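You operate a simulated robot arm through the tools that you are given. There is no shell and no other tool. Be economical: measure what you need, move in short steps, check, and stop when the job is done.

Carry out the task below with a simulated robot arm. There is one attempt and no reset: what you move stays moved.

JOB
Bleed the filter, then pump it up to 2 bar.
Fine: port knob on FILTER, vent shut; pump with BLEED open till the sight glass clears, then shut it.

The check looks at the end state, three seconds after you hand in, the way a careful person would. Anything else that was tipped, shoved, dropped, spilled or broken makes it a failure.

ROBOT AND FRAMES
A 7-joint arm with a two-finger parallel gripper, fixed in place. Base frame: the origin is at the foot of the arm, x ahead of it, y to its left, z up; the work surface is at about z = 0.904. Lengths are in m, angles in rad, forces in N, time in s.
With the tool pointing down near the work surface it reaches from about 0.3 to 0.68 m from the base axis. Its first joint turns from -1.152 to 1.152 rad. Payload 1.57 kg.
Tool frame: the origin (TCP) lies between the finger pads and is the grasp point; the fingertips stand 0.03 m ahead of it; z points along the fingers, y is the line along which they close. Largest opening 0.11 m; finger width 0.024, thickness 0.012; the body of the gripper, 0.048 by 0.112 m, starts 0.078 m behind the TCP.
Orientation is told as [roll, pitch, yaw] about the base's x, y, z axes, in that order, counted from this pose: with the fingers straight down and closing along the base's y, the tool's x points along the base's -x, its y along +y and its z along -z.

CONTROLS
- The arm moves only by the tool nudge_tool. Its argument "increments" is text: rows parted by semicolons, each of 7 numbers parted by spaces: the shift along the tool's x, y, z in m, then the turn, a rotation vector about the tool's x, y, z in rad, then the finger opening in m, from 0 to 0.11. In form: x y z ax ay az gripper; .... A call has 1 to 12 rows; each row shifts and turns the commanded pose from where the row before left it, along the tool's axes as they then stand. Each row takes 0.2 s and may step no farther than 0.05 m and 0.15 rad from the row before; otherwise, or with a gripper value out of range, the whole call is refused. Where a pose cannot be reached the arm comes as near as it can. A force on the tool above 40 N (or 10 N above the force at the start of the call, whichever is more), or a blocked arm, ends the call early, and 0.2 s more pass. Each finger travels about 0.108 m/s and halts on what it meets, pressing with about 34 N; the grip force reading is that of the motor and also rises with nothing between the fingers. The clock runs only during rows and for 0.2 s after the last one: add rows that do not move to give the fingers time. The reply holds the time, the measured pose of the TCP, the force on the tool along the base axes, the opening and the grip force, in the units named above and with some noise, with the torque about the TCP (base axes, N m) and any sound that the robot's microphone picked up.
- Cameras (640 x 400 px; columns grow to the right, rows downward): "scene" is fixed at [0.1749, -0.3962, 1.4087]; the picture's right is [0.68, -0.73, 0.00], its down [-0.38, -0.35, -0.86] and it looks along [0.62, 0.59, -0.52] (base axes); focal length 330 px, centre (320, 200). "wrist" rides on the gripper at [0.07, 0.016, -0.141] in the tool frame; the picture's right is [-0.23, 0.97, 0.00], its down [-0.86, -0.20, -0.48] and it looks along [-0.47, -0.11, 0.88] (tool axes); focal length 222 px, centre (320, 200).
- capture(camera): a new picture of that camera. No time passes.
- probe_pixels(camera, pixels): for up to 12 pixels [column, row] of the newest picture of that camera ("zoom" is the newest enlarged one), the place [x, y, z] in the base frame of the surface seen there, good to about 0.002 m. No time passes.
- enlarge(camera, box): a new picture of the part [left, top, right, bottom] of that camera's present view, enlarged. No time passes.
- job_done(): hands the job in; it is judged then, once.

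Work in short steps. Measure before you move; look again where a grasp or a placing could have gone wrong, and mend it. You have 80 turns and 38 pictures in all, those below and enlarged ones among them. Open the gripper and draw the arm clear of the work before you hand the job in, unless the task says otherwise; then end with one line.

The tools are called after "Emit:" as a command line: name --argument value ..., lists and objects as JSON in quotes. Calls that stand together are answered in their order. nudge_tool: Moves the arm, as the interface text tells. Its arguments: {"type":"object","properties":{"increments":{"type":"string"}},"required":["increments"]} The other tools are called the same way: capture (camera) takes a picture; probe_pixels (camera, pixels) gives the place of the surface under pixels of a picture; enlarge (camera, box) takes an enlarged picture of a part of a camera's view; job_done () hands the job in.

At the start:

```text
time: 0.0
ee_pos: [0.3243, -0.1493, 1.2248]
tcp_rot: [0.0, 0.0, 0.0]
force: [-0.6, -0.3, -0.4]
moment: [0.0, 0.02, 0.04]
finger_gap: 0.11
grip_force: 0.0
```

scene: 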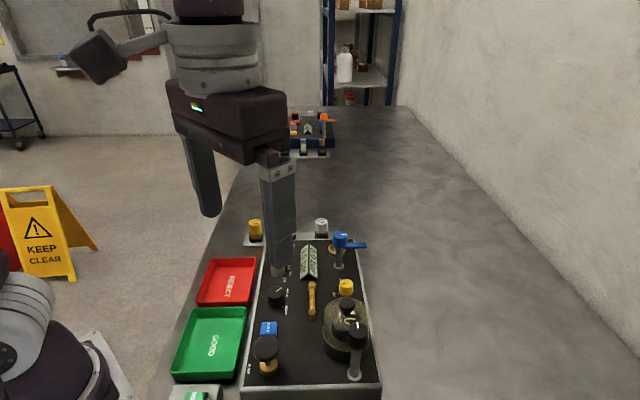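
wrist: 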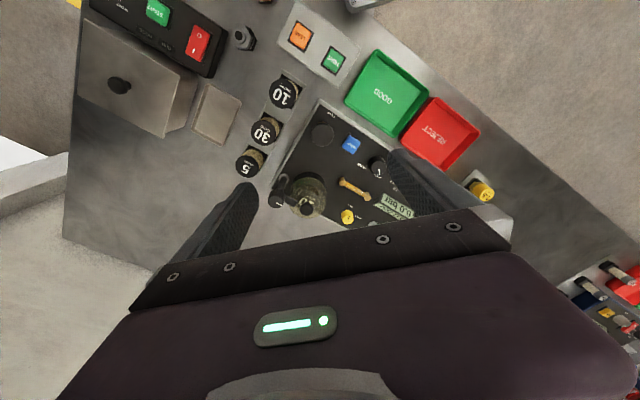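

The panel sits around scene pixels (245-380, 235-395). I'll enlarge both views to read the labels.

Emit:
enlarge --camera "scene" --box '[230, 230, 390, 400]'

Emit:
enlarge --camera "wrist" --box '[240, 80, 440, 240]'

```text
2.35 times, centred on (310, 315) of scene
```

zoom: 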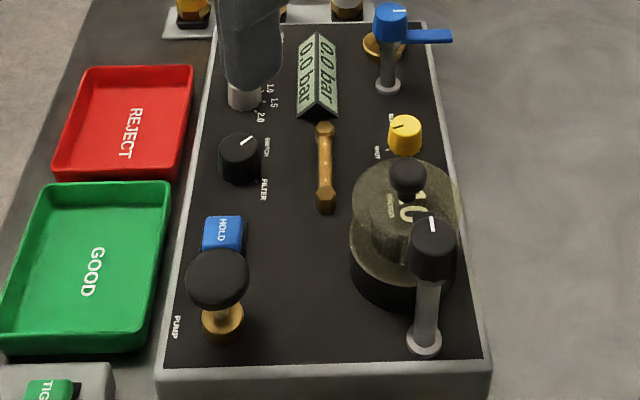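

```text
2.50 times, centred on (340, 160) of wrist
```

zoom: 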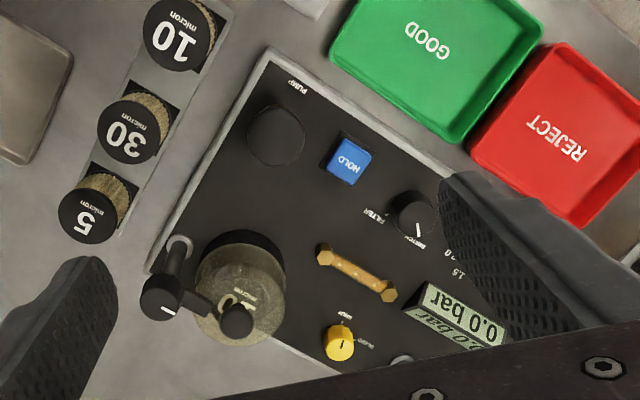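

I need positions; I'll probe the features in the wrist zoom: PUMP (275,137), HOLD (348,160), selector (415,212), yellow (340,342), gauge (465,315), filter (240,290), black lever (160,300), blue lever base (400,360), orange tube (357,273).

Emit:
probe_pixels --camera "zoom" --pixels '[[275, 137], [348, 160], [415, 212], [340, 342], [465, 315], [240, 290], [160, 300], [400, 360], [357, 273], [300, 220], [236, 322], [180, 245]]'

Emit:
probe_pixels --camera "scene" --pixels '[[264, 347], [266, 368], [268, 326], [276, 293], [346, 286], [341, 238], [360, 245], [356, 330], [354, 377], [347, 302], [312, 300], [255, 235]]'

```text
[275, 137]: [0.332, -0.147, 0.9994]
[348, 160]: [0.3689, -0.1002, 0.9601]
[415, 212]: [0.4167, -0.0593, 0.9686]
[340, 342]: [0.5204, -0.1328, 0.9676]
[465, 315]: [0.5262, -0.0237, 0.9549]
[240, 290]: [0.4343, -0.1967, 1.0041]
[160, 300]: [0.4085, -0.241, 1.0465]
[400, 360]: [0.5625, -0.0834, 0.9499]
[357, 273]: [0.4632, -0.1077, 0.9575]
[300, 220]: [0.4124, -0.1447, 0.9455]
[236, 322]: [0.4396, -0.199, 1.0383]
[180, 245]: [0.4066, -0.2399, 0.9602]
```

```text
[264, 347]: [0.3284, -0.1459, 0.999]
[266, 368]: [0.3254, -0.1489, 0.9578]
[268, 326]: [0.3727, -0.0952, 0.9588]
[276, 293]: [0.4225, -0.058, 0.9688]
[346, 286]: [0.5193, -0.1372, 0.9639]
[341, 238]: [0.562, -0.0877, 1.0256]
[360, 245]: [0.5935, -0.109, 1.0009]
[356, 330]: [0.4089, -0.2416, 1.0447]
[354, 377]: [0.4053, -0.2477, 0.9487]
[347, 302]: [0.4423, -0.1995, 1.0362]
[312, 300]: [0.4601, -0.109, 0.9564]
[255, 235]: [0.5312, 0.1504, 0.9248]
```

The gripper hides the marks near (285,285) in the scene. I'll move it left and raise it slightly, then look again.

Emit:
nudge_tool --increments "0 0.05 0 0 0 0 0.11; 0 0.05 0 0 0 0 0.11; 0 0.05 0 0 0 0 0.11; 0 0.05 0 0 0 0 0.11; 0 0.05 0 0 0 0 0.11"

Emit:
enlarge --camera "scene" --box '[230, 210, 390, 310]'

Emit:
capture --camera "wrist"

```text
time: 1.2
ee_pos: [0.3226, 0.1027, 1.2258]
tcp_rot: [0.0, 0.001, 0.001]
force: [0.9, 0.4, -0.6]
moment: [-0.01, 0.0, 0.01]
finger_gap: 0.11
grip_force: 0.0
```

```text
4.00 times, centred on (310, 260) of scene
```

zoom: 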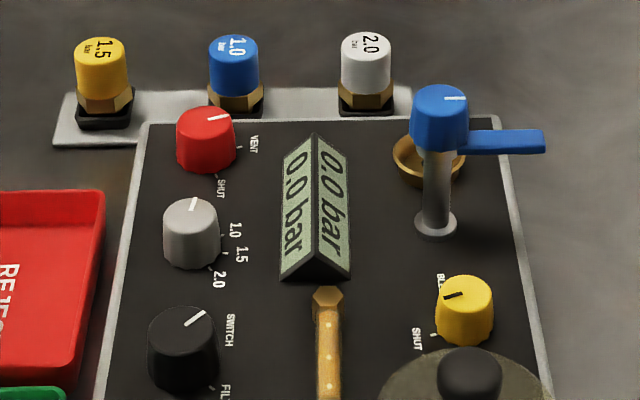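

```text
32 pictures are left
```

wrist: 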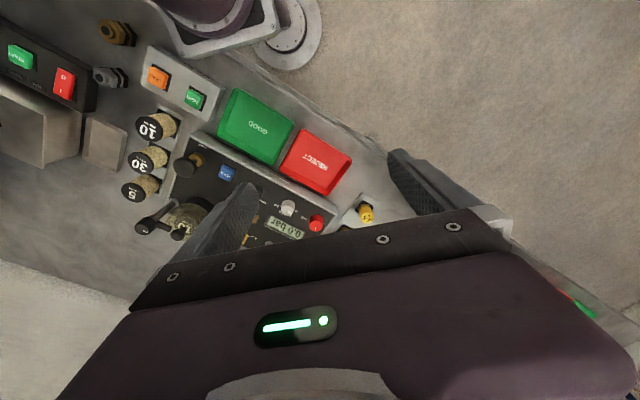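

Red knob is VENT/SHUT, grey 1.0/1.5/2.0, black SWITCH/FILTER, yellow BLEED/SHUT. Next I'll zoom closely for the pointers, and check the filter clamp.

Emit:
enlarge --camera "scene" --box '[262, 230, 312, 350]'

Emit:
enlarge --camera "scene" --box '[310, 270, 380, 390]'

Emit:
enlarge --camera "wrist" --box '[190, 150, 340, 250]'

```text
3.33 times, centred on (287, 290) of scene
```

zoom: 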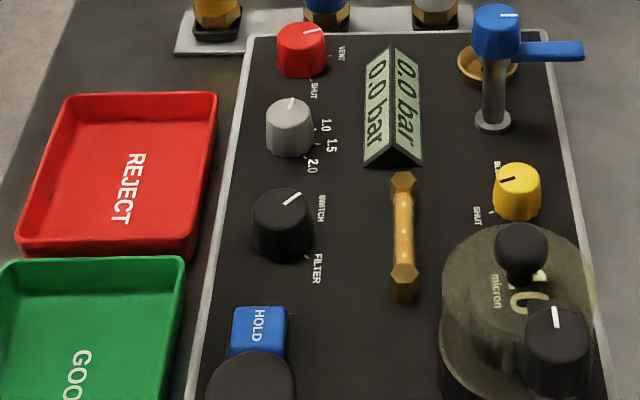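

```text
3.33 times, centred on (345, 330) of scene
```

zoom: 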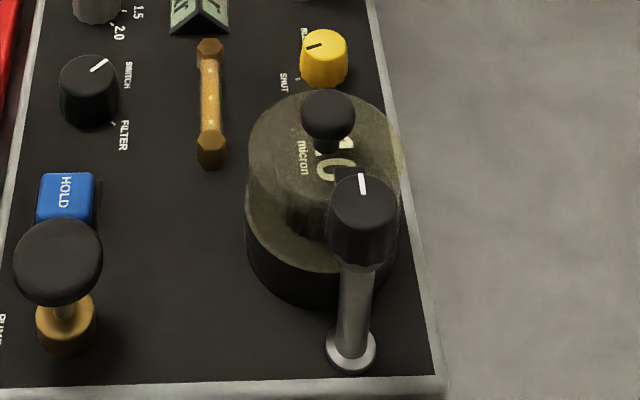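

```text
4.00 times, centred on (265, 200) of wrist
```

zoom: 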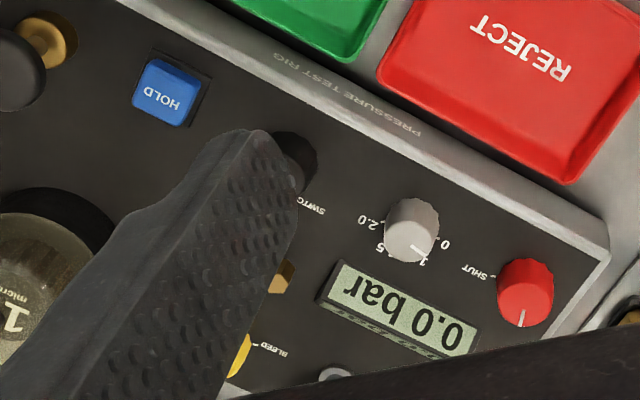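

The filter is clamped under the black swing arm and the gauge reads 0.0. I'll move above the knobs to get a top-down view of their pointers.

Emit:
nudge_tool --increments "-0.035 -0.033 0 0 0 0 0.11; -0.035 -0.033 0 0 0 0 0.11; -0.035 -0.033 0 0 0 0 0.11; -0.035 -0.033 0 0 0 0 0.11; -0.03 -0.03 0 0 0 0 0.11; 0 0 0 0 0 0 0.11"

Emit:
capture --camera "wrist"

```text
time: 2.6
ee_pos: [0.4936, -0.061, 1.2241]
tcp_rot: [0.0, 0.001, 0.001]
force: [-0.1, 0.6, 0.8]
moment: [0.01, -0.05, 0.0]
finger_gap: 0.11
grip_force: 0.0
```

```text
28 pictures are left
```

wrist: 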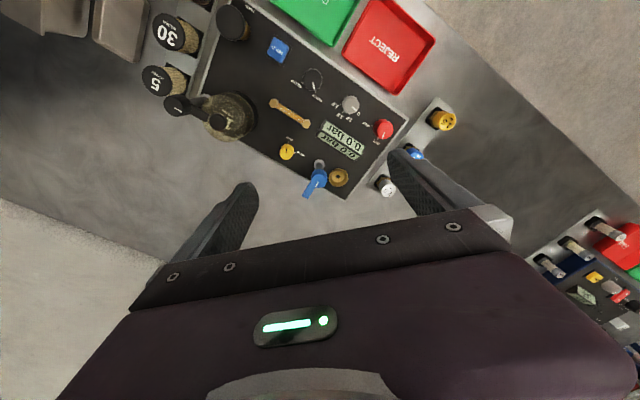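

The whole panel is now visible; I'll enlarge the knob area at (220-420, 20-200).

Emit:
enlarge --camera "wrist" --box '[260, 60, 410, 180]'

```text
3.33 times, centred on (335, 120) of wrist
```

zoom: 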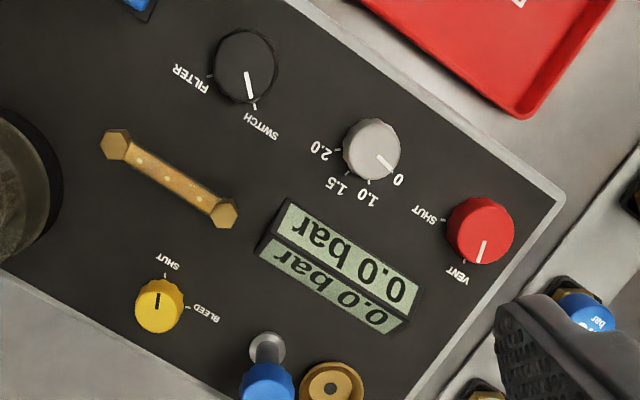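

Pointers are clear: black on SWITCH, red on VENT, grey at 0, yellow apparently at SHUT. I'll probe knob tops, pointers and ticks to get angles.

Emit:
probe_pixels --camera "zoom" --pixels '[[244, 60], [247, 72], [250, 95], [254, 106], [209, 75], [480, 226], [484, 243], [480, 258], [464, 262], [443, 220], [370, 148], [388, 165]]'

Emit:
probe_pixels --camera "zoom" --pixels '[[159, 308], [157, 294], [157, 304], [165, 276], [188, 307], [337, 150], [349, 177], [370, 183], [392, 175], [267, 350], [265, 385], [332, 385]]'

```text
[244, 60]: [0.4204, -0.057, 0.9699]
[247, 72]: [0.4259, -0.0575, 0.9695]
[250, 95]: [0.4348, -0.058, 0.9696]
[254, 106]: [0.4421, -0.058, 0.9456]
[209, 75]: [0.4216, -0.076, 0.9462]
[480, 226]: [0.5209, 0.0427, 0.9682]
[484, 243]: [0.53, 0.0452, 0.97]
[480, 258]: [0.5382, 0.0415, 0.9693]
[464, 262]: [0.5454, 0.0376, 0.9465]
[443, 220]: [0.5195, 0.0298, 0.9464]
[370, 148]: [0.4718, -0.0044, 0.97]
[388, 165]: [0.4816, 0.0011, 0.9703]
```

```text
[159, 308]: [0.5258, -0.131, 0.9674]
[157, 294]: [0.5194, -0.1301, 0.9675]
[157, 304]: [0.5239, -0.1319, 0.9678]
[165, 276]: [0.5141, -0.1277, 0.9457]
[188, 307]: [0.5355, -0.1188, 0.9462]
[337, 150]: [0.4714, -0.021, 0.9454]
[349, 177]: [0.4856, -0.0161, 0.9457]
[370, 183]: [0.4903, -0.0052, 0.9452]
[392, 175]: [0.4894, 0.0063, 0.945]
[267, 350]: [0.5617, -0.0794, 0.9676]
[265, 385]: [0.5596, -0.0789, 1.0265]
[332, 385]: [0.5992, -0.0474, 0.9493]
```

Black, red and yellow each need about 90° clockwise (seen from above). I'll probe the obstacles near red and yellow: display corners, switches, tray rim, tube.

Emit:
probe_pixels --camera "zoom" --pixels '[[420, 288], [404, 330], [415, 262], [290, 203], [590, 310], [557, 200], [228, 213], [525, 110], [465, 235], [495, 225], [480, 203], [590, 210]]'

Emit:
enlarge --camera "wrist" --box '[360, 105, 400, 145]'

```text
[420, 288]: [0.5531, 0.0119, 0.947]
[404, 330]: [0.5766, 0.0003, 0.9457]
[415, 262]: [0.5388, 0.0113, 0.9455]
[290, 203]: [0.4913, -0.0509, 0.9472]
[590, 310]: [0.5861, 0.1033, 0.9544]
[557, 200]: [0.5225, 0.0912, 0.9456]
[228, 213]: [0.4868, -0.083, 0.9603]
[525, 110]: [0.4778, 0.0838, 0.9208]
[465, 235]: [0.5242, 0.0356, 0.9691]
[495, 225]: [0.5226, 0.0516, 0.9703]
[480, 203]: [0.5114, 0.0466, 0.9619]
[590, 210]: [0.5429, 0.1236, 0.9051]
```

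```text
10.00 times, centred on (380, 125) of wrist
```

zoom: 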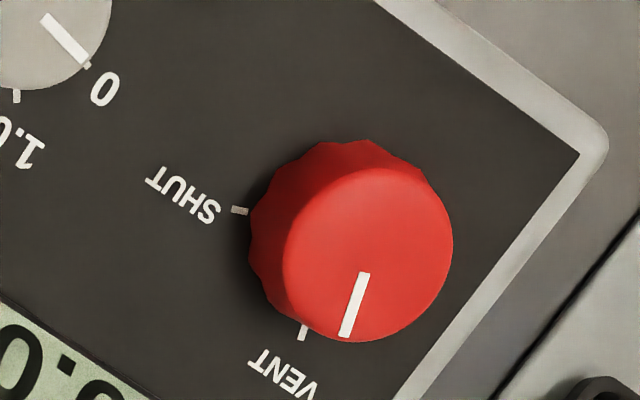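

Probing the red top circle exactly: centre (368,252) and rim points.

Emit:
probe_pixels --camera "zoom" --pixels '[[368, 252], [290, 252], [446, 252], [368, 175], [368, 330], [361, 280], [347, 335], [303, 328], [240, 211]]'

```text
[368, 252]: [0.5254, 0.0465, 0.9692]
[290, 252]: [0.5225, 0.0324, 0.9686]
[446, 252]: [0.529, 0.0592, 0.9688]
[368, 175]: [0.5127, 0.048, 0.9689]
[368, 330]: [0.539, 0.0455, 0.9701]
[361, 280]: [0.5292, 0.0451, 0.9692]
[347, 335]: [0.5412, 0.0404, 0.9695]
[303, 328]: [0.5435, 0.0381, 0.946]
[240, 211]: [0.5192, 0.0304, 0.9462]
```

Red: centre (0.5258, 0.0465), r≈0.0135, needs about −88°. Same precision look at black (316,79) and yellow (288,152).

Emit:
enlarge --camera "wrist" --box '[294, 56, 334, 96]'

Emit:
probe_pixels --camera "zoom" --pixels '[[320, 200], [280, 200], [360, 200], [320, 150], [320, 250], [320, 300], [240, 200], [400, 200]]'

Emit:
enlarge --camera "wrist" --box '[268, 130, 308, 170]'

Emit:
probe_pixels --camera "zoom" --pixels '[[320, 200], [280, 200], [360, 200], [320, 150], [320, 250], [320, 300], [240, 200], [400, 200]]'

```text
10.00 times, centred on (314, 76) of wrist
```

zoom: 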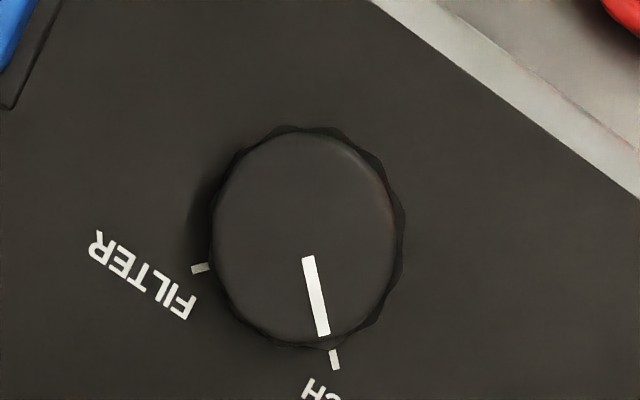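

```text
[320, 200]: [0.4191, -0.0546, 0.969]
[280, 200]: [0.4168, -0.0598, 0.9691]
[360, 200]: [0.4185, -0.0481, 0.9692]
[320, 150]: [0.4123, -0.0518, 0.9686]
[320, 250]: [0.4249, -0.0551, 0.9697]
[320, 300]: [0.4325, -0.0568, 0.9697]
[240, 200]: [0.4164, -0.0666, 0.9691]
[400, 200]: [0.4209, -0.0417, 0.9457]
```

```text
10.00 times, centred on (288, 150) of wrist
```

zoom: 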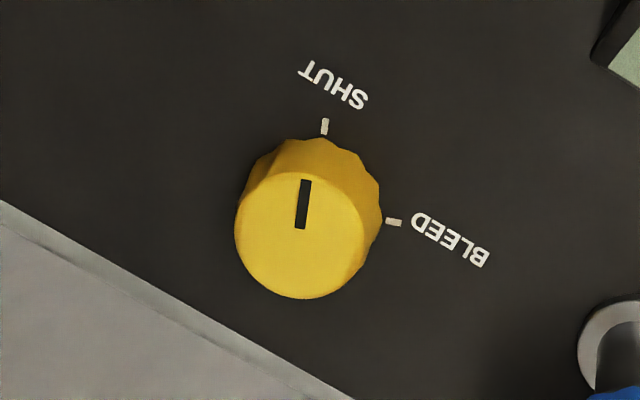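

```text
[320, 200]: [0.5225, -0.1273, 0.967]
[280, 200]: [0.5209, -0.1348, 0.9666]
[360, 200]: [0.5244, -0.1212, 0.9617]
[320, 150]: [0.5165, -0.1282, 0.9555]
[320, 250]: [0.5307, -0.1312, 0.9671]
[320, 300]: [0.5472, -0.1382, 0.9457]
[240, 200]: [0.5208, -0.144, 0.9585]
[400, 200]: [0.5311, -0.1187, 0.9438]
```

Black centre (0.4222,-0.0575), yellow (0.5275,-0.1335). Starting with red: move above (0.5258,0.0465), turn the tool 60° ccw, narrow the gap to 0.046, then descend part way.

Emit:
nudge_tool --increments "-0.0105 0.036 0 0 0 0 0.08; -0.0105 0.036 0 0 0 0 0.046; -0.0105 0.0358 0 0 0 0 0.046; 0 0 0.02 0 0 -0.149 0.046; 0 0 0.02 0 0 -0.149 0.046; 0 0 0.02 0 0 -0.149 0.046; 0 0 0.02 0 0 -0.149 0.046; 0 0 0.02 0 0 -0.149 0.046; 0 0 0.02 0 0 -0.149 0.046; 0 0 0.02 0 0 -0.149 0.046; 0 0 0.04 0 0 0 0.046; 0 0 0 0 0 0 0.046"

Emit:
capture --camera "scene"

```text
time: 5.2
ee_pos: [0.5242, 0.0479, 1.0429]
tcp_rot: [-0.001, 0.001, 1.044]
force: [-0.7, 0.6, -0.5]
moment: [-0.03, -0.01, 0.03]
finger_gap: 0.0461
grip_force: 0.2
```

```text
23 pictures are left
```

scene: 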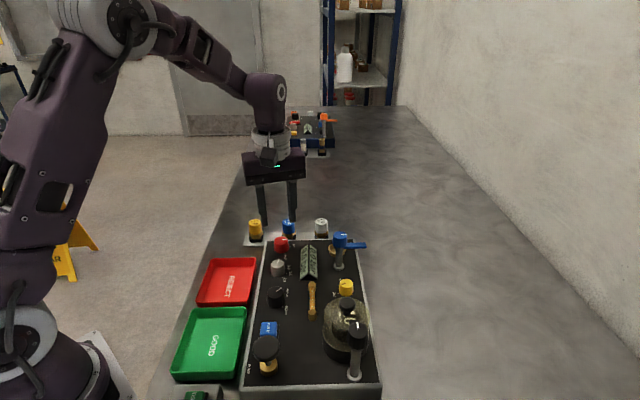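

Gripper is centred above the red knob (scene 281,245). Descend to z≈0.982, then close.

Emit:
nudge_tool --increments "0 0 0.03 0 0 0 0.046; 0 0 0.03 0 0 0 0.046; 0 0 0 0 0 0 0.046; 0 0 0 0 0 0 0.02; 0 0 0 0 0 0 0.02"

```text
time: 6.4
ee_pos: [0.5273, 0.047, 0.9832]
tcp_rot: [-0.004, -0.002, 1.043]
force: [18.7, -9.5, -11.0]
moment: [0.09, -0.93, -0.01]
finger_gap: 0.0307
grip_force: 40.0
```

Gripped at 0.0307, with a side force of about 21 N along the closing axis, so I'm a little off-centre. Shift −0.002 in tool y to relieve it, then read again.

Emit:
nudge_tool --increments "0 -0.002 0 0 0 0 0.02; 0 0 0 0 0 0 0.02"

```text
time: 7.0
ee_pos: [0.5268, 0.0456, 0.9844]
tcp_rot: [0.001, 0.001, 1.044]
force: [11.7, -6.0, -9.1]
moment: [0.32, -0.54, -0.11]
finger_gap: 0.0306
grip_force: 39.1
```

Force is dropping; shift a bit more, then begin the clockwise turn.

Emit:
nudge_tool --increments "0 -0.0025 0 0 0 0 0.02; 0 0 0 0 0 0.14 0.02; 0 0 0 0 0 0.14 0.02; 0 0 0 0 0 0.14 0.02"

```text
time: 8.0
ee_pos: [0.5265, 0.0463, 0.9846]
tcp_rot: [0.006, 0.004, 0.622]
force: [-21.0, 10.4, 1.5]
moment: [0.74, 0.38, -0.02]
finger_gap: 0.0304
grip_force: 39.5
```

It now pushes the other way; recentre by about 0.003 and continue turning.

Emit:
nudge_tool --increments "0.0015 0.003 0 0 0 0 0.02; 0 0 0 0 0 0.14 0.02; 0 0 0 0 0 0.14 0.02; 0 0 0 0 0 0.14 0.02; 0 0 0 0 0 0.14 0.02"

```text
time: 9.2
ee_pos: [0.5275, 0.0461, 0.9842]
tcp_rot: [0.001, -0.002, 0.061]
force: [6.5, 0.5, -23.0]
moment: [-0.08, -0.31, 0.0]
finger_gap: 0.0301
grip_force: 39.6
```

Turning well (0.98 rad so far). Continue by 0.56 rad, easing 2 mm down.

Emit:
nudge_tool --increments "0 0 0.002 0 0 0.14 0.02; 0 0 0 0 0 0.14 0.02; 0 0 0 0 0 0.14 0.02; 0 0 0 0 0 0.14 0.02; 0 0 0 0 0 0 0.02"

```text
time: 10.4
ee_pos: [0.526, 0.0458, 0.9846]
tcp_rot: [0.001, -0.003, -0.499]
force: [-3.3, -1.3, 7.9]
moment: [-0.06, 0.18, -0.02]
finger_gap: 0.0303
grip_force: 39.5
stopped in row 5: the force on the tool passed its limit at 41 N (the readings are from after the stop); the commanded pose is now the measured one
```

Turned 1.54 rad in total. Release, raise and inspect.

Emit:
nudge_tool --increments "0 0 0 0 0 0 0.046; 0 0 0 0 0 0 0.046; 0 0 -0.04 0 0 0 0.046; 0 0 -0.05 0 0 0 0.046; 0 0 -0.03 0 0 0 0.046; 0 0 0 0 0 0 0.046"

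Emit:
enlarge --camera "scene" --box '[240, 220, 360, 310]'

```text
time: 11.8
ee_pos: [0.5273, 0.0458, 1.1035]
tcp_rot: [0.002, -0.004, -0.498]
force: [0.0, 0.5, -0.8]
moment: [-0.01, 0.01, 0.0]
finger_gap: 0.0463
grip_force: 0.0
```

```text
4.44 times, centred on (300, 265) of scene
```

zoom: 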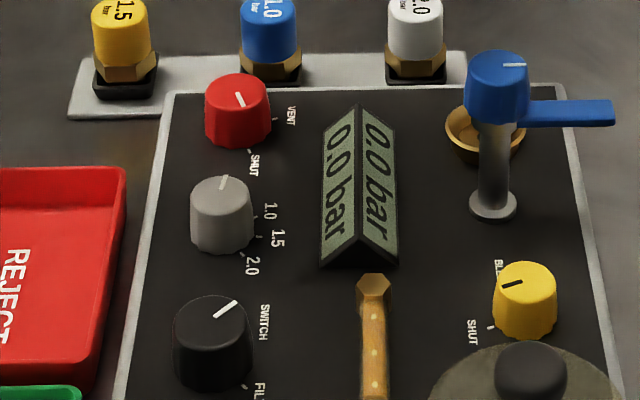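

Red points to SHUT. Now move above the black selector (0.4225,-0.0577) and pre-rotate ccw.

Emit:
nudge_tool --increments "0.0138 -0.0468 0 0 0 0 0.05; 0.0138 -0.0468 0 0 0 0 0.05; 0.0139 -0.0467 0 0 0 0 0.05; 0 0 0 0 0 -0.145 0.05; 0 0 0 0 0 -0.145 0.05; 0 0 0 0 0 -0.145 0.05; 0 0 0 0 0 -0.145 0.05; 0 0 0 0 0 -0.145 0.05; 0 0 0 0 0 -0.145 0.05; 0 0 0 0 0 -0.145 0.05; 0 0 0 0 0 -0.145 0.05; 0 0 0 0 0 -0.145 0.05"

Emit:
nudge_tool --increments "0 0 0.04 0 0 0 0.05; 0 0 0.04 0 0 0 0.05; 0 0 0.02 0 0 0 0.05; 0 0 0.021 0 0 0 0.05; 0 0 0 0 0 0 0.05"

```text
time: 14.4
ee_pos: [0.4237, -0.0575, 1.1042]
tcp_rot: [-0.002, -0.003, 0.807]
force: [-0.1, 0.5, -0.5]
moment: [-0.01, 0.0, -0.02]
finger_gap: 0.0498
grip_force: 0.1
```

```text
time: 15.7
ee_pos: [0.424, -0.0567, 0.9827]
tcp_rot: [-0.004, -0.004, 0.807]
force: [0.6, 0.7, 1.2]
moment: [0.05, -0.02, 0.02]
finger_gap: 0.0503
grip_force: 0.0
```

In place without contact. Close on the black knob.

Emit:
nudge_tool --increments "0 0 0 0 0 0 0.02; 0 0 0 0 0 0 0.02; 0 0 0 0 0 0 0.02"

```text
time: 16.4
ee_pos: [0.4235, -0.0573, 0.9818]
tcp_rot: [-0.003, -0.004, 0.807]
force: [-0.2, -0.7, -8.4]
moment: [0.13, -0.25, -0.09]
finger_gap: 0.0305
grip_force: 39.7
```

Well centred. Turn 1.54 rad clockwise in two parts.

Emit:
nudge_tool --increments "0 0 0 0 0 0.14 0.02; 0 0 0 0 0 0.14 0.02; 0 0 0 0 0 0.14 0.02; 0 0 0 0 0 0.14 0.02; 0 0 0 0 0 0.14 0.02; 0 0 0 0 0 0.14 0.02"

Emit:
nudge_tool --increments "0 0 0 0 0 0.14 0.02; 0 0 0 0 0 0.14 0.02; 0 0 0 0 0 0.14 0.02; 0 0 0 0 0 0.14 0.02; 0 0 0 0 0 0.14 0.02"

```text
time: 17.9
ee_pos: [0.4247, -0.0579, 0.9829]
tcp_rot: [-0.001, -0.003, -0.035]
force: [-0.1, -9.3, -18.4]
moment: [-0.26, 0.62, 0.0]
finger_gap: 0.0305
grip_force: 39.7
```

```text
time: 19.1
ee_pos: [0.4221, -0.0593, 0.9832]
tcp_rot: [0.002, -0.003, -0.737]
force: [-7.8, -22.3, -27.9]
moment: [-0.79, -0.14, 0.03]
finger_gap: 0.0307
grip_force: 39.6
```

Turned. Release, raise, and look.

Emit:
nudge_tool --increments "0 0 0 0 0 0 0.05; 0 0 0 0 0 0 0.05; 0 0 -0.04 0 0 0 0.05; 0 0 -0.05 0 0 0 0.05; 0 0 -0.03 0 0 0 0.05; 0 0 0 0 0 0 0.05"

Emit:
enlarge --camera "scene" --box '[240, 220, 380, 340]'

```text
time: 20.4
ee_pos: [0.4225, -0.0562, 1.1024]
tcp_rot: [0.003, -0.005, -0.733]
force: [-0.3, -0.5, -0.1]
moment: [-0.01, 0.0, 0.03]
finger_gap: 0.0505
grip_force: 0.1
```

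```text
3.33 times, centred on (310, 280) of scene
```

zoom: 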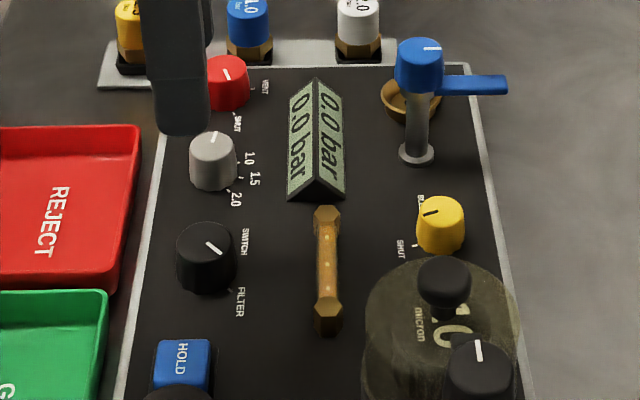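

Black points to FILTER. Next, yellow: move above (0.5278,-0.1335) at z 1.10 (clear of everything), and rotate ccw.

Emit:
nudge_tool --increments "-0.043 0.0048 0 0 0 0 0.044; -0.043 0.0048 0 0 0 0 0.044; -0.043 0.0048 0 0 0 0 0.044; 0 0 0 0 0 -0.148 0.044; 0 0 0 0 0 -0.148 0.044; 0 0 0 0 0 -0.148 0.044; 0 0 0 0 0 -0.148 0.044; 0 0 0 0 0 -0.148 0.044; 0 0 0 0 0 -0.148 0.044; 0 0 0 0 0 -0.148 0.044; 0 0 0 0 0 -0.148 0.044; 0 0 0 0 0 -0.148 0.044"

Emit:
nudge_tool --increments "0 0 0 0 0 -0.148 0.044; 0 0 0.02 0 0 -0.06 0.044; 0 0 0.02 0 0 0 0.044; 0 0 0 0 0 0 0.044"

Emit:
enlarge --camera "scene" --box '[260, 200, 420, 320]'

```text
time: 23.1
ee_pos: [0.5293, -0.1327, 1.103]
tcp_rot: [-0.004, -0.003, 0.601]
force: [0.2, 1.3, 0.2]
moment: [-0.01, -0.01, 0.0]
finger_gap: 0.0439
grip_force: 0.0
```

```text
time: 24.1
ee_pos: [0.5292, -0.1338, 1.0636]
tcp_rot: [-0.002, -0.002, 0.808]
force: [0.1, 0.6, -0.2]
moment: [-0.03, -0.01, -0.02]
finger_gap: 0.044
grip_force: 0.0
```

```text
3.33 times, centred on (340, 260) of scene
```

zoom: 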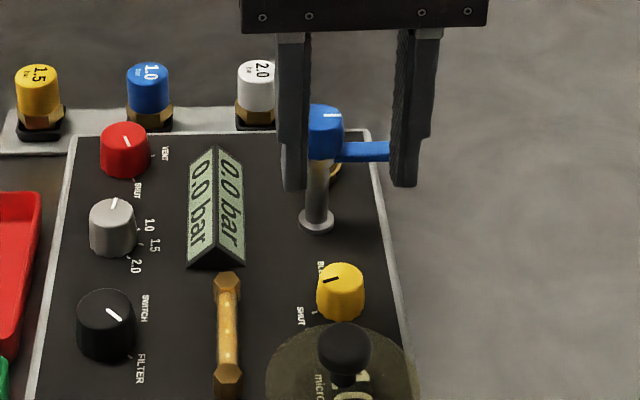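

Fingers are clear of the blue lever (lever tip about 0.07 from the knob). Descend to 0.982 and close.

Emit:
nudge_tool --increments "0 0 0.03 0 0 0 0.044; 0 0 0.03 0 0 0 0.044; 0 0 0.0215 0 0 0 0.044; 0 0 0 0 0 0 0.044; 0 0 0 0 0 0 0.015; 0 0 0 0 0 0 0.015; 0 0 0 0 0 0 0.015"

```text
time: 25.6
ee_pos: [0.5294, -0.133, 0.9802]
tcp_rot: [-0.004, -0.001, 0.808]
force: [-5.9, 5.3, -5.6]
moment: [0.19, 0.15, -0.02]
finger_gap: 0.025
grip_force: 36.8
```

Gripped (0.025). Turn about 1.58 rad clockwise to BLEED.

Emit:
nudge_tool --increments "0 0.001 0 0 0 0.14 0.015; 0 0 0 0 0 0.14 0.015; 0 0 0 0 0 0.14 0.015; 0 0 0 0 0 0.14 0.015; 0 0 0 0 0 0.14 0.015; 0 0 0 0 0 0.14 0.015"

Emit:
nudge_tool --increments "0 0 0 0 0 0.145 0.015; 0 0 0 0 0 0.145 0.015; 0 0 0 0 0 0.145 0.015; 0 0 0 0 0 0.145 0.015; 0 0 0 0 0 0.145 0.015"

Emit:
nudge_tool --increments "0 0 0 0 0 0 0.044; 0 0 0 0 0 0 0.044; 0 0 -0.04 0 0 0 0.044; 0 0 -0.05 0 0 0 0.044; 0 0 -0.03 0 0 0 0.044; 0 0 0 0 0 0 0.044"

Emit:
enlarge --camera "scene" --box '[300, 230, 400, 310]'

```text
time: 27.1
ee_pos: [0.5289, -0.1342, 0.9808]
tcp_rot: [-0.003, -0.003, -0.033]
force: [6.5, -21.0, -27.7]
moment: [-0.48, -0.29, 0.0]
finger_gap: 0.0248
grip_force: 36.7
```

```text
time: 28.2
ee_pos: [0.5281, -0.1333, 0.9816]
tcp_rot: [0.0, -0.004, -0.758]
force: [-3.2, -30.0, -2.2]
moment: [-0.85, 0.32, 0.39]
finger_gap: 0.0246
grip_force: 36.5
```

```text
time: 29.6
ee_pos: [0.527, -0.131, 1.103]
tcp_rot: [0.005, -0.005, -0.758]
force: [0.6, -0.5, 0.3]
moment: [0.05, 0.0, 0.0]
finger_gap: 0.0442
grip_force: 0.0
```

```text
5.00 times, centred on (350, 270) of scene
```

zoom: 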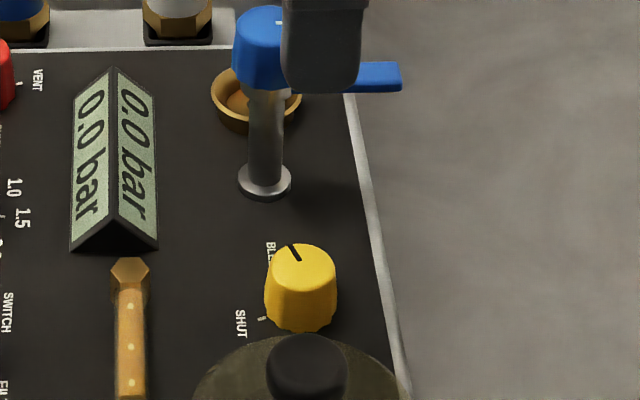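

Yellow now points to BLEED. Now close the gripper and go above the pump (0.331,-0.148), descending to a tip height of about 1.015.

Emit:
nudge_tool --increments "0.0329 -0.0365 0 0 0 0 0; 0.0329 -0.0365 0 0 0 0 0; 0.0329 -0.0365 0 0 0 0 0; 0.033 -0.0366 0 0 0 0 0; 0 0 0.03 0 0 0 0; 0 0 0.028 0 0 0 0; 0 0 0 0 0 0 0"

Emit:
enlarge --camera "scene" --box '[220, 290, 320, 400]'

```text
time: 31.2
ee_pos: [0.3322, -0.1468, 1.0418]
tcp_rot: [0.004, -0.004, -0.759]
force: [0.2, -0.3, -0.4]
moment: [-0.02, 0.0, 0.0]
finger_gap: 0.0
grip_force: 20.9
```

```text
3.64 times, centred on (270, 345) of scene
```

zoom: 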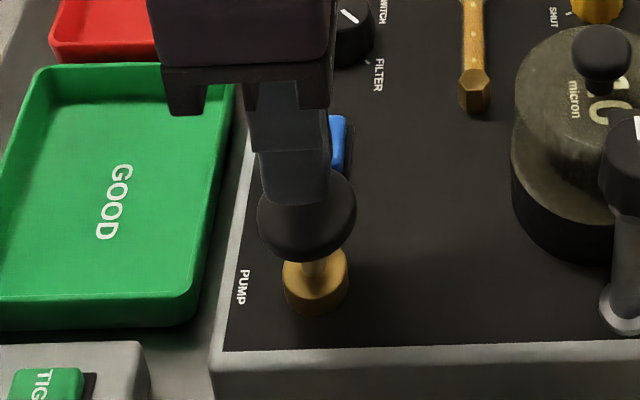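

Tip sits right above the pump knob. Press down in small steps.

Emit:
nudge_tool --increments "0 0 0.01 0 0 0 0; 0 0 0.01 0 0 0 0; 0 0 0.01 0 0 0 0; 0 0 0.005 0 0 0 0"

```text
time: 32.2
ee_pos: [0.3344, -0.1479, 1.007]
tcp_rot: [0.004, -0.007, -0.757]
force: [1.4, 4.5, 11.8]
moment: [0.06, -0.1, -0.09]
finger_gap: 0.0002
grip_force: 21.4
```

Pressing at about 12 N. Continue further down to find the stroke end.

Emit:
nudge_tool --increments "0 0 0.005 0 0 0 0; 0 0 0.005 0 0 0 0; 0 0 0.004 0 0 0 0; 0 0 0 0 0 0 0"

Emit:
enlarge --camera "scene" --box '[240, 230, 380, 390]'

```text
time: 32.6
ee_pos: [0.333, -0.1465, 1.0069]
tcp_rot: [0.006, -0.008, -0.758]
force: [-7.0, 5.3, 35.6]
moment: [0.18, 0.18, 0.01]
finger_gap: 0.0
grip_force: 21.0
stopped in row 1: the force on the tool passed its limit at 54 N (the readings are from after the stop); the commanded pose is now the measured one
```

```text
2.50 times, centred on (310, 310) of scene
```

zoom: 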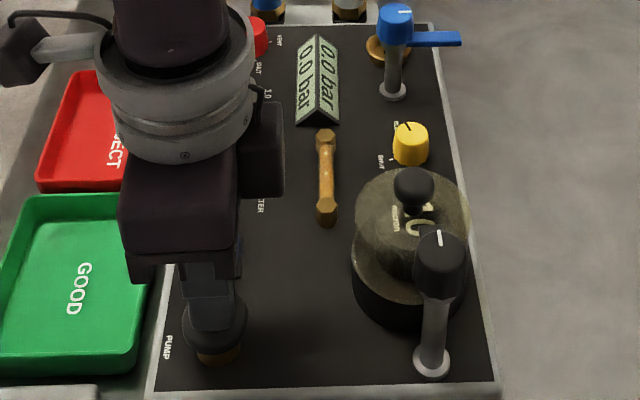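

Stroke bottoms at TCP z≈1.007. Pump four strokes and check the sight glass.

Emit:
nudge_tool --increments "0 0 -0.026 0 0 0 0; 0 0 0.013 0 0 0 0; 0 0 0.0125 0 0 0 0; 0 0 -0.0255 0 0 0 0; 0 0 0.013 0 0 0 0; 0 0 0.0125 0 0 0 0; 0 0 -0.0255 0 0 0 0; 0 0 0.013 0 0 0 0; 0 0 0.0125 0 0 0 0; 0 0 -0.0255 0 0 0 0; 0 0 0.013 0 0 0 0; 0 0 0.0125 0 0 0 0"

Emit:
enlarge --camera "scene" --box '[280, 230, 360, 330]'

```text
time: 35.2
ee_pos: [0.3337, -0.149, 1.0071]
tcp_rot: [0.004, -0.008, -0.759]
force: [-0.6, 5.7, 21.0]
moment: [0.16, 0.07, -0.05]
finger_gap: 0.0001
grip_force: 21.0
```

```text
4.00 times, centred on (320, 280) of scene
```

zoom: 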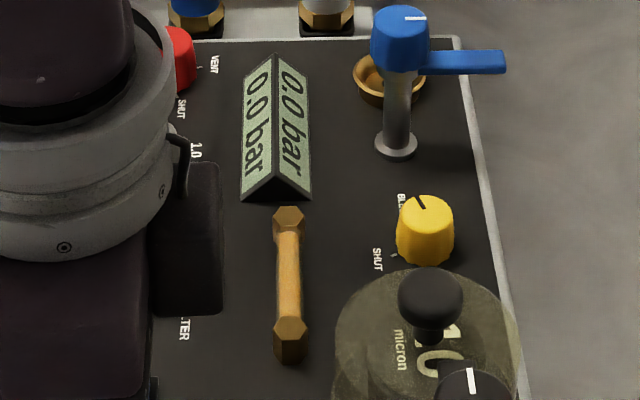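

The sight glass shows no more bubbles. Raise, return above yellow and close on it.

Emit:
nudge_tool --increments "0 0 -0.05 0 0 0 0; 0 0 -0.05 0 0 0 0; -0.0331 0.036 0 0 0 0 0.044; -0.0331 0.036 0 0 0 0 0.044; -0.0331 0.036 0 0 0 0 0.044; -0.033 0.0361 0 0 0 0 0.044; 0 0 0.04 0 0 0 0.044; 0 0 0 0 0 0 0.044"

```text
time: 37.0
ee_pos: [0.5287, -0.1351, 1.0669]
tcp_rot: [0.004, -0.005, -0.758]
force: [0.2, 0.1, 0.2]
moment: [-0.01, -0.02, 0.03]
finger_gap: 0.0438
grip_force: 0.1
```

Positioned over yellow; descend and grip.

Emit:
nudge_tool --increments "0 0.001 0.03 0 0 0 0.044; 0 0 0.03 0 0 0 0.044; 0 0 0.024 0 0 0 0.044; 0 0 0 0 0 0 0.044; 0 0 0 0 0 0 0.015; 0 0 0 0 0 0 0.015; 0 0 0 0 0 0 0.015"

```text
time: 38.6
ee_pos: [0.5288, -0.1354, 0.9831]
tcp_rot: [0.001, -0.006, -0.76]
force: [-11.4, -11.5, -6.7]
moment: [-0.5, 0.18, 0.04]
finger_gap: 0.0243
grip_force: 36.4
```

Recentre −0.002 along tool y and turn ccw back to SHUT.

Emit:
nudge_tool --increments "0 -0.0022 0 0 0 0 0.015; 0 0 0 0 0 -0.14 0.015; 0 0 0 0 0 -0.14 0.015; 0 0 0 0 0 -0.14 0.015; 0 0 0 0 0 -0.14 0.015; 0 0 0 0 0 -0.14 0.015; 0 0 0 0 0 -0.14 0.015"

Emit:
nudge_tool --increments "0 0 0 0 0 -0.148 0.015; 0 0 0 0 0 -0.148 0.015; 0 0 0 0 0 -0.148 0.015; 0 0 0 0 0 -0.148 0.015; 0 0 0 0 0 -0.148 0.015"

```text
time: 40.2
ee_pos: [0.5289, -0.1326, 0.9835]
tcp_rot: [0.0, -0.009, 0.087]
force: [10.9, 8.2, -23.5]
moment: [0.23, -0.61, -0.03]
finger_gap: 0.0245
grip_force: 36.3
```

```text
time: 41.4
ee_pos: [0.5277, -0.1338, 0.9856]
tcp_rot: [-0.005, -0.005, 0.824]
force: [4.8, 27.9, -1.1]
moment: [0.77, 0.1, -0.22]
finger_gap: 0.0243
grip_force: 36.6
```

Moment −0.22 indicates the SHUT stop. Release, raise, look.

Emit:
nudge_tool --increments "0 0 0 0 0 0 0.044; 0 0 0 0 0 0 0.044; 0 0 -0.04 0 0 0 0.044; 0 0 -0.05 0 0 0 0.044; 0 0 -0.03 0 0 0 0.044; 0 0 0 0 0 0 0.044"

Emit:
enlarge --camera "scene" --box '[260, 230, 380, 320]'

```text
time: 42.8
ee_pos: [0.5269, -0.1335, 1.1045]
tcp_rot: [-0.005, -0.006, 0.822]
force: [0.5, 0.2, -0.6]
moment: [-0.02, 0.0, -0.02]
finger_gap: 0.0439
grip_force: 0.1
```

```text
4.44 times, centred on (320, 275) of scene
```

zoom: 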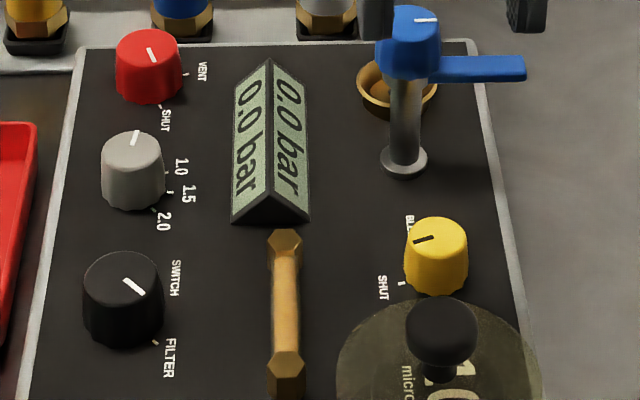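

Yellow is on SHUT, glass clear, still 0.0 bar. Return to the pump with closed fingers and give one stroke.

Emit:
nudge_tool --increments "0.0359 0.0333 0 0 0 0 0; 0.0359 0.0333 0 0 0 0 0; 0.0359 0.0333 0 0 0 0 0; 0.0358 0.0335 0 0 0 0 0; 0 0 0.035 0 0 0 0; 0 0 0.035 0 0 0 0; 0 0 0 0 0 0 0"

Emit:
nudge_tool --increments "0 0 0.008 0 0 0 0; 0 0 0.01 0 0 0 0; 0 0 0.009 0 0 0 0; 0 0 0 0 0 0 0"

Emit:
enlarge --camera "scene" --box '[270, 230, 370, 330]'

```text
time: 44.4
ee_pos: [0.331, -0.1489, 1.0325]
tcp_rot: [-0.006, -0.006, 0.823]
force: [0.1, 0.2, -0.5]
moment: [0.02, -0.02, -0.04]
finger_gap: 0.0
grip_force: 21.5
```

```text
time: 45.4
ee_pos: [0.3323, -0.1495, 1.0062]
tcp_rot: [-0.01, -0.005, 0.822]
force: [-6.2, 4.4, 27.8]
moment: [0.22, 0.14, 0.13]
finger_gap: 0.0
grip_force: 21.7
stopped in row 4: the force on the tool passed its limit at 42 N (the readings are from after the stop); the commanded pose is now the measured one
```

```text
4.00 times, centred on (320, 280) of scene
```

zoom: 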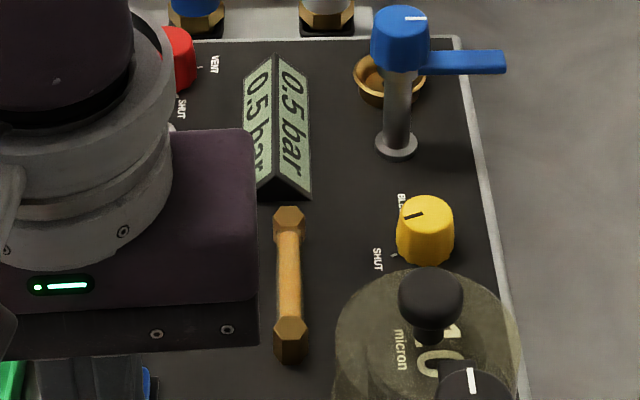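

One stroke gives 0.5 bar. Two more strokes, then check.

Emit:
nudge_tool --increments "0 0 -0.026 0 0 0 0; 0 0 0 0 0 0 0; 0 0 0.013 0 0 0 0; 0 0 0.0125 0 0 0 0; 0 0 -0.0255 0 0 0 0; 0 0 0 0 0 0 0; 0 0 0.013 0 0 0 0; 0 0 0.0125 0 0 0 0"

Emit:
enlarge --camera "scene" --box '[290, 230, 360, 290]'

```text
time: 47.1
ee_pos: [0.3321, -0.1493, 1.0074]
tcp_rot: [-0.009, -0.006, 0.82]
force: [-2.7, -0.9, 17.6]
moment: [0.03, 0.09, -0.08]
finger_gap: 0.0001
grip_force: 21.7
```

```text
6.67 times, centred on (325, 260) of scene
```

zoom: 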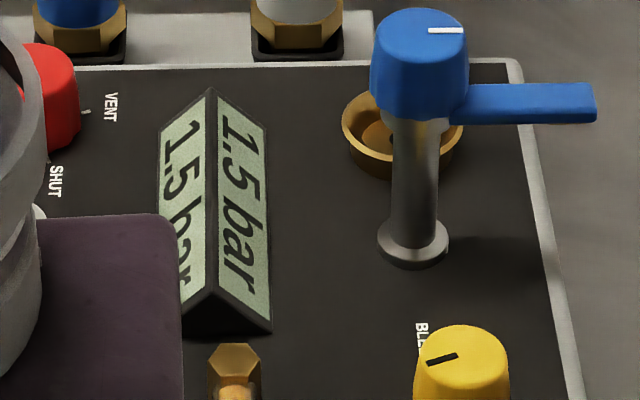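

1.5 bar. One more stroke.

Emit:
nudge_tool --increments "0 0 -0.0255 0 0 0 0; 0 0 0 0 0 0 0; 0 0 0.013 0 0 0 0; 0 0 0.0125 0 0 0 0"

Emit:
enlarge --camera "scene" --box '[290, 230, 360, 290]'

```text
time: 48.1
ee_pos: [0.3326, -0.148, 1.0077]
tcp_rot: [-0.01, -0.004, 0.822]
force: [-0.9, 0.7, 15.4]
moment: [0.05, 0.0, -0.05]
finger_gap: 0.0
grip_force: 21.1
```

```text
6.67 times, centred on (325, 260) of scene
```

zoom: 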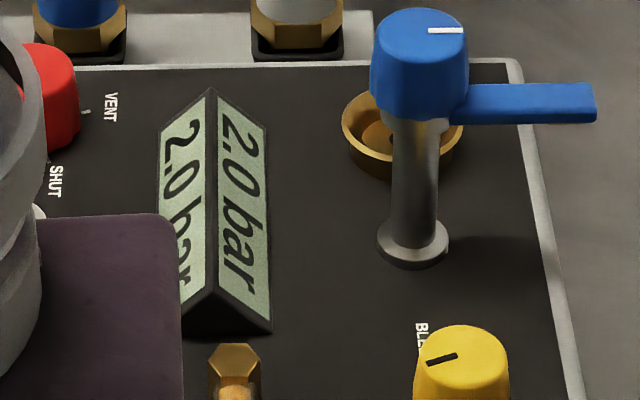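

It reads 2.0 bar. Raise straight up, open the gripper up high, wait a few seconds and check that the pressure holds.

Emit:
nudge_tool --increments "0 0 -0.04 0 0 0 0; 0 0 -0.05 0 0 0 0; 0 0 -0.05 0 0 0 0; 0 0 -0.05 0 0 0 0.08; 0 0 -0.02 0 0 0 0.08; 0 0 0 0 0 0 0.08; 0 0 0 0 0 0 0.08; 0 0 0 0 0 0 0.08; 0 0 0 0 0 0 0.08; 0 0 0 0 0 0 0.08; 0 0 0 0 0 0 0.08; 0 0 0 0 0 0 0.08"

Emit:
enlarge --camera "scene" --box '[220, 220, 400, 400]'

```text
time: 50.8
ee_pos: [0.3295, -0.1483, 1.2155]
tcp_rot: [-0.007, -0.005, 0.821]
force: [0.2, -0.2, 0.0]
moment: [0.01, 0.02, 0.0]
finger_gap: 0.08
grip_force: 0.1
```

```text
2.22 times, centred on (310, 310) of scene
```

zoom: 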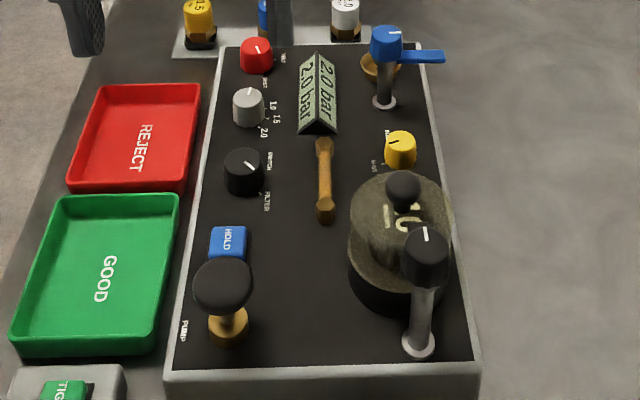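

The gauge holds at 2.0 bar, the sight glass is clear, the knobs are set, nothing else has moved, and the arm is clear. Handing in.

Emit:
job_done

```text
The job is handed in.
```

The filter is bled and pumped up: the gauge held at 2.0 bar after pumping, with the port knob on FILTER, vent and BLEED both shut, and the sight glass clear.
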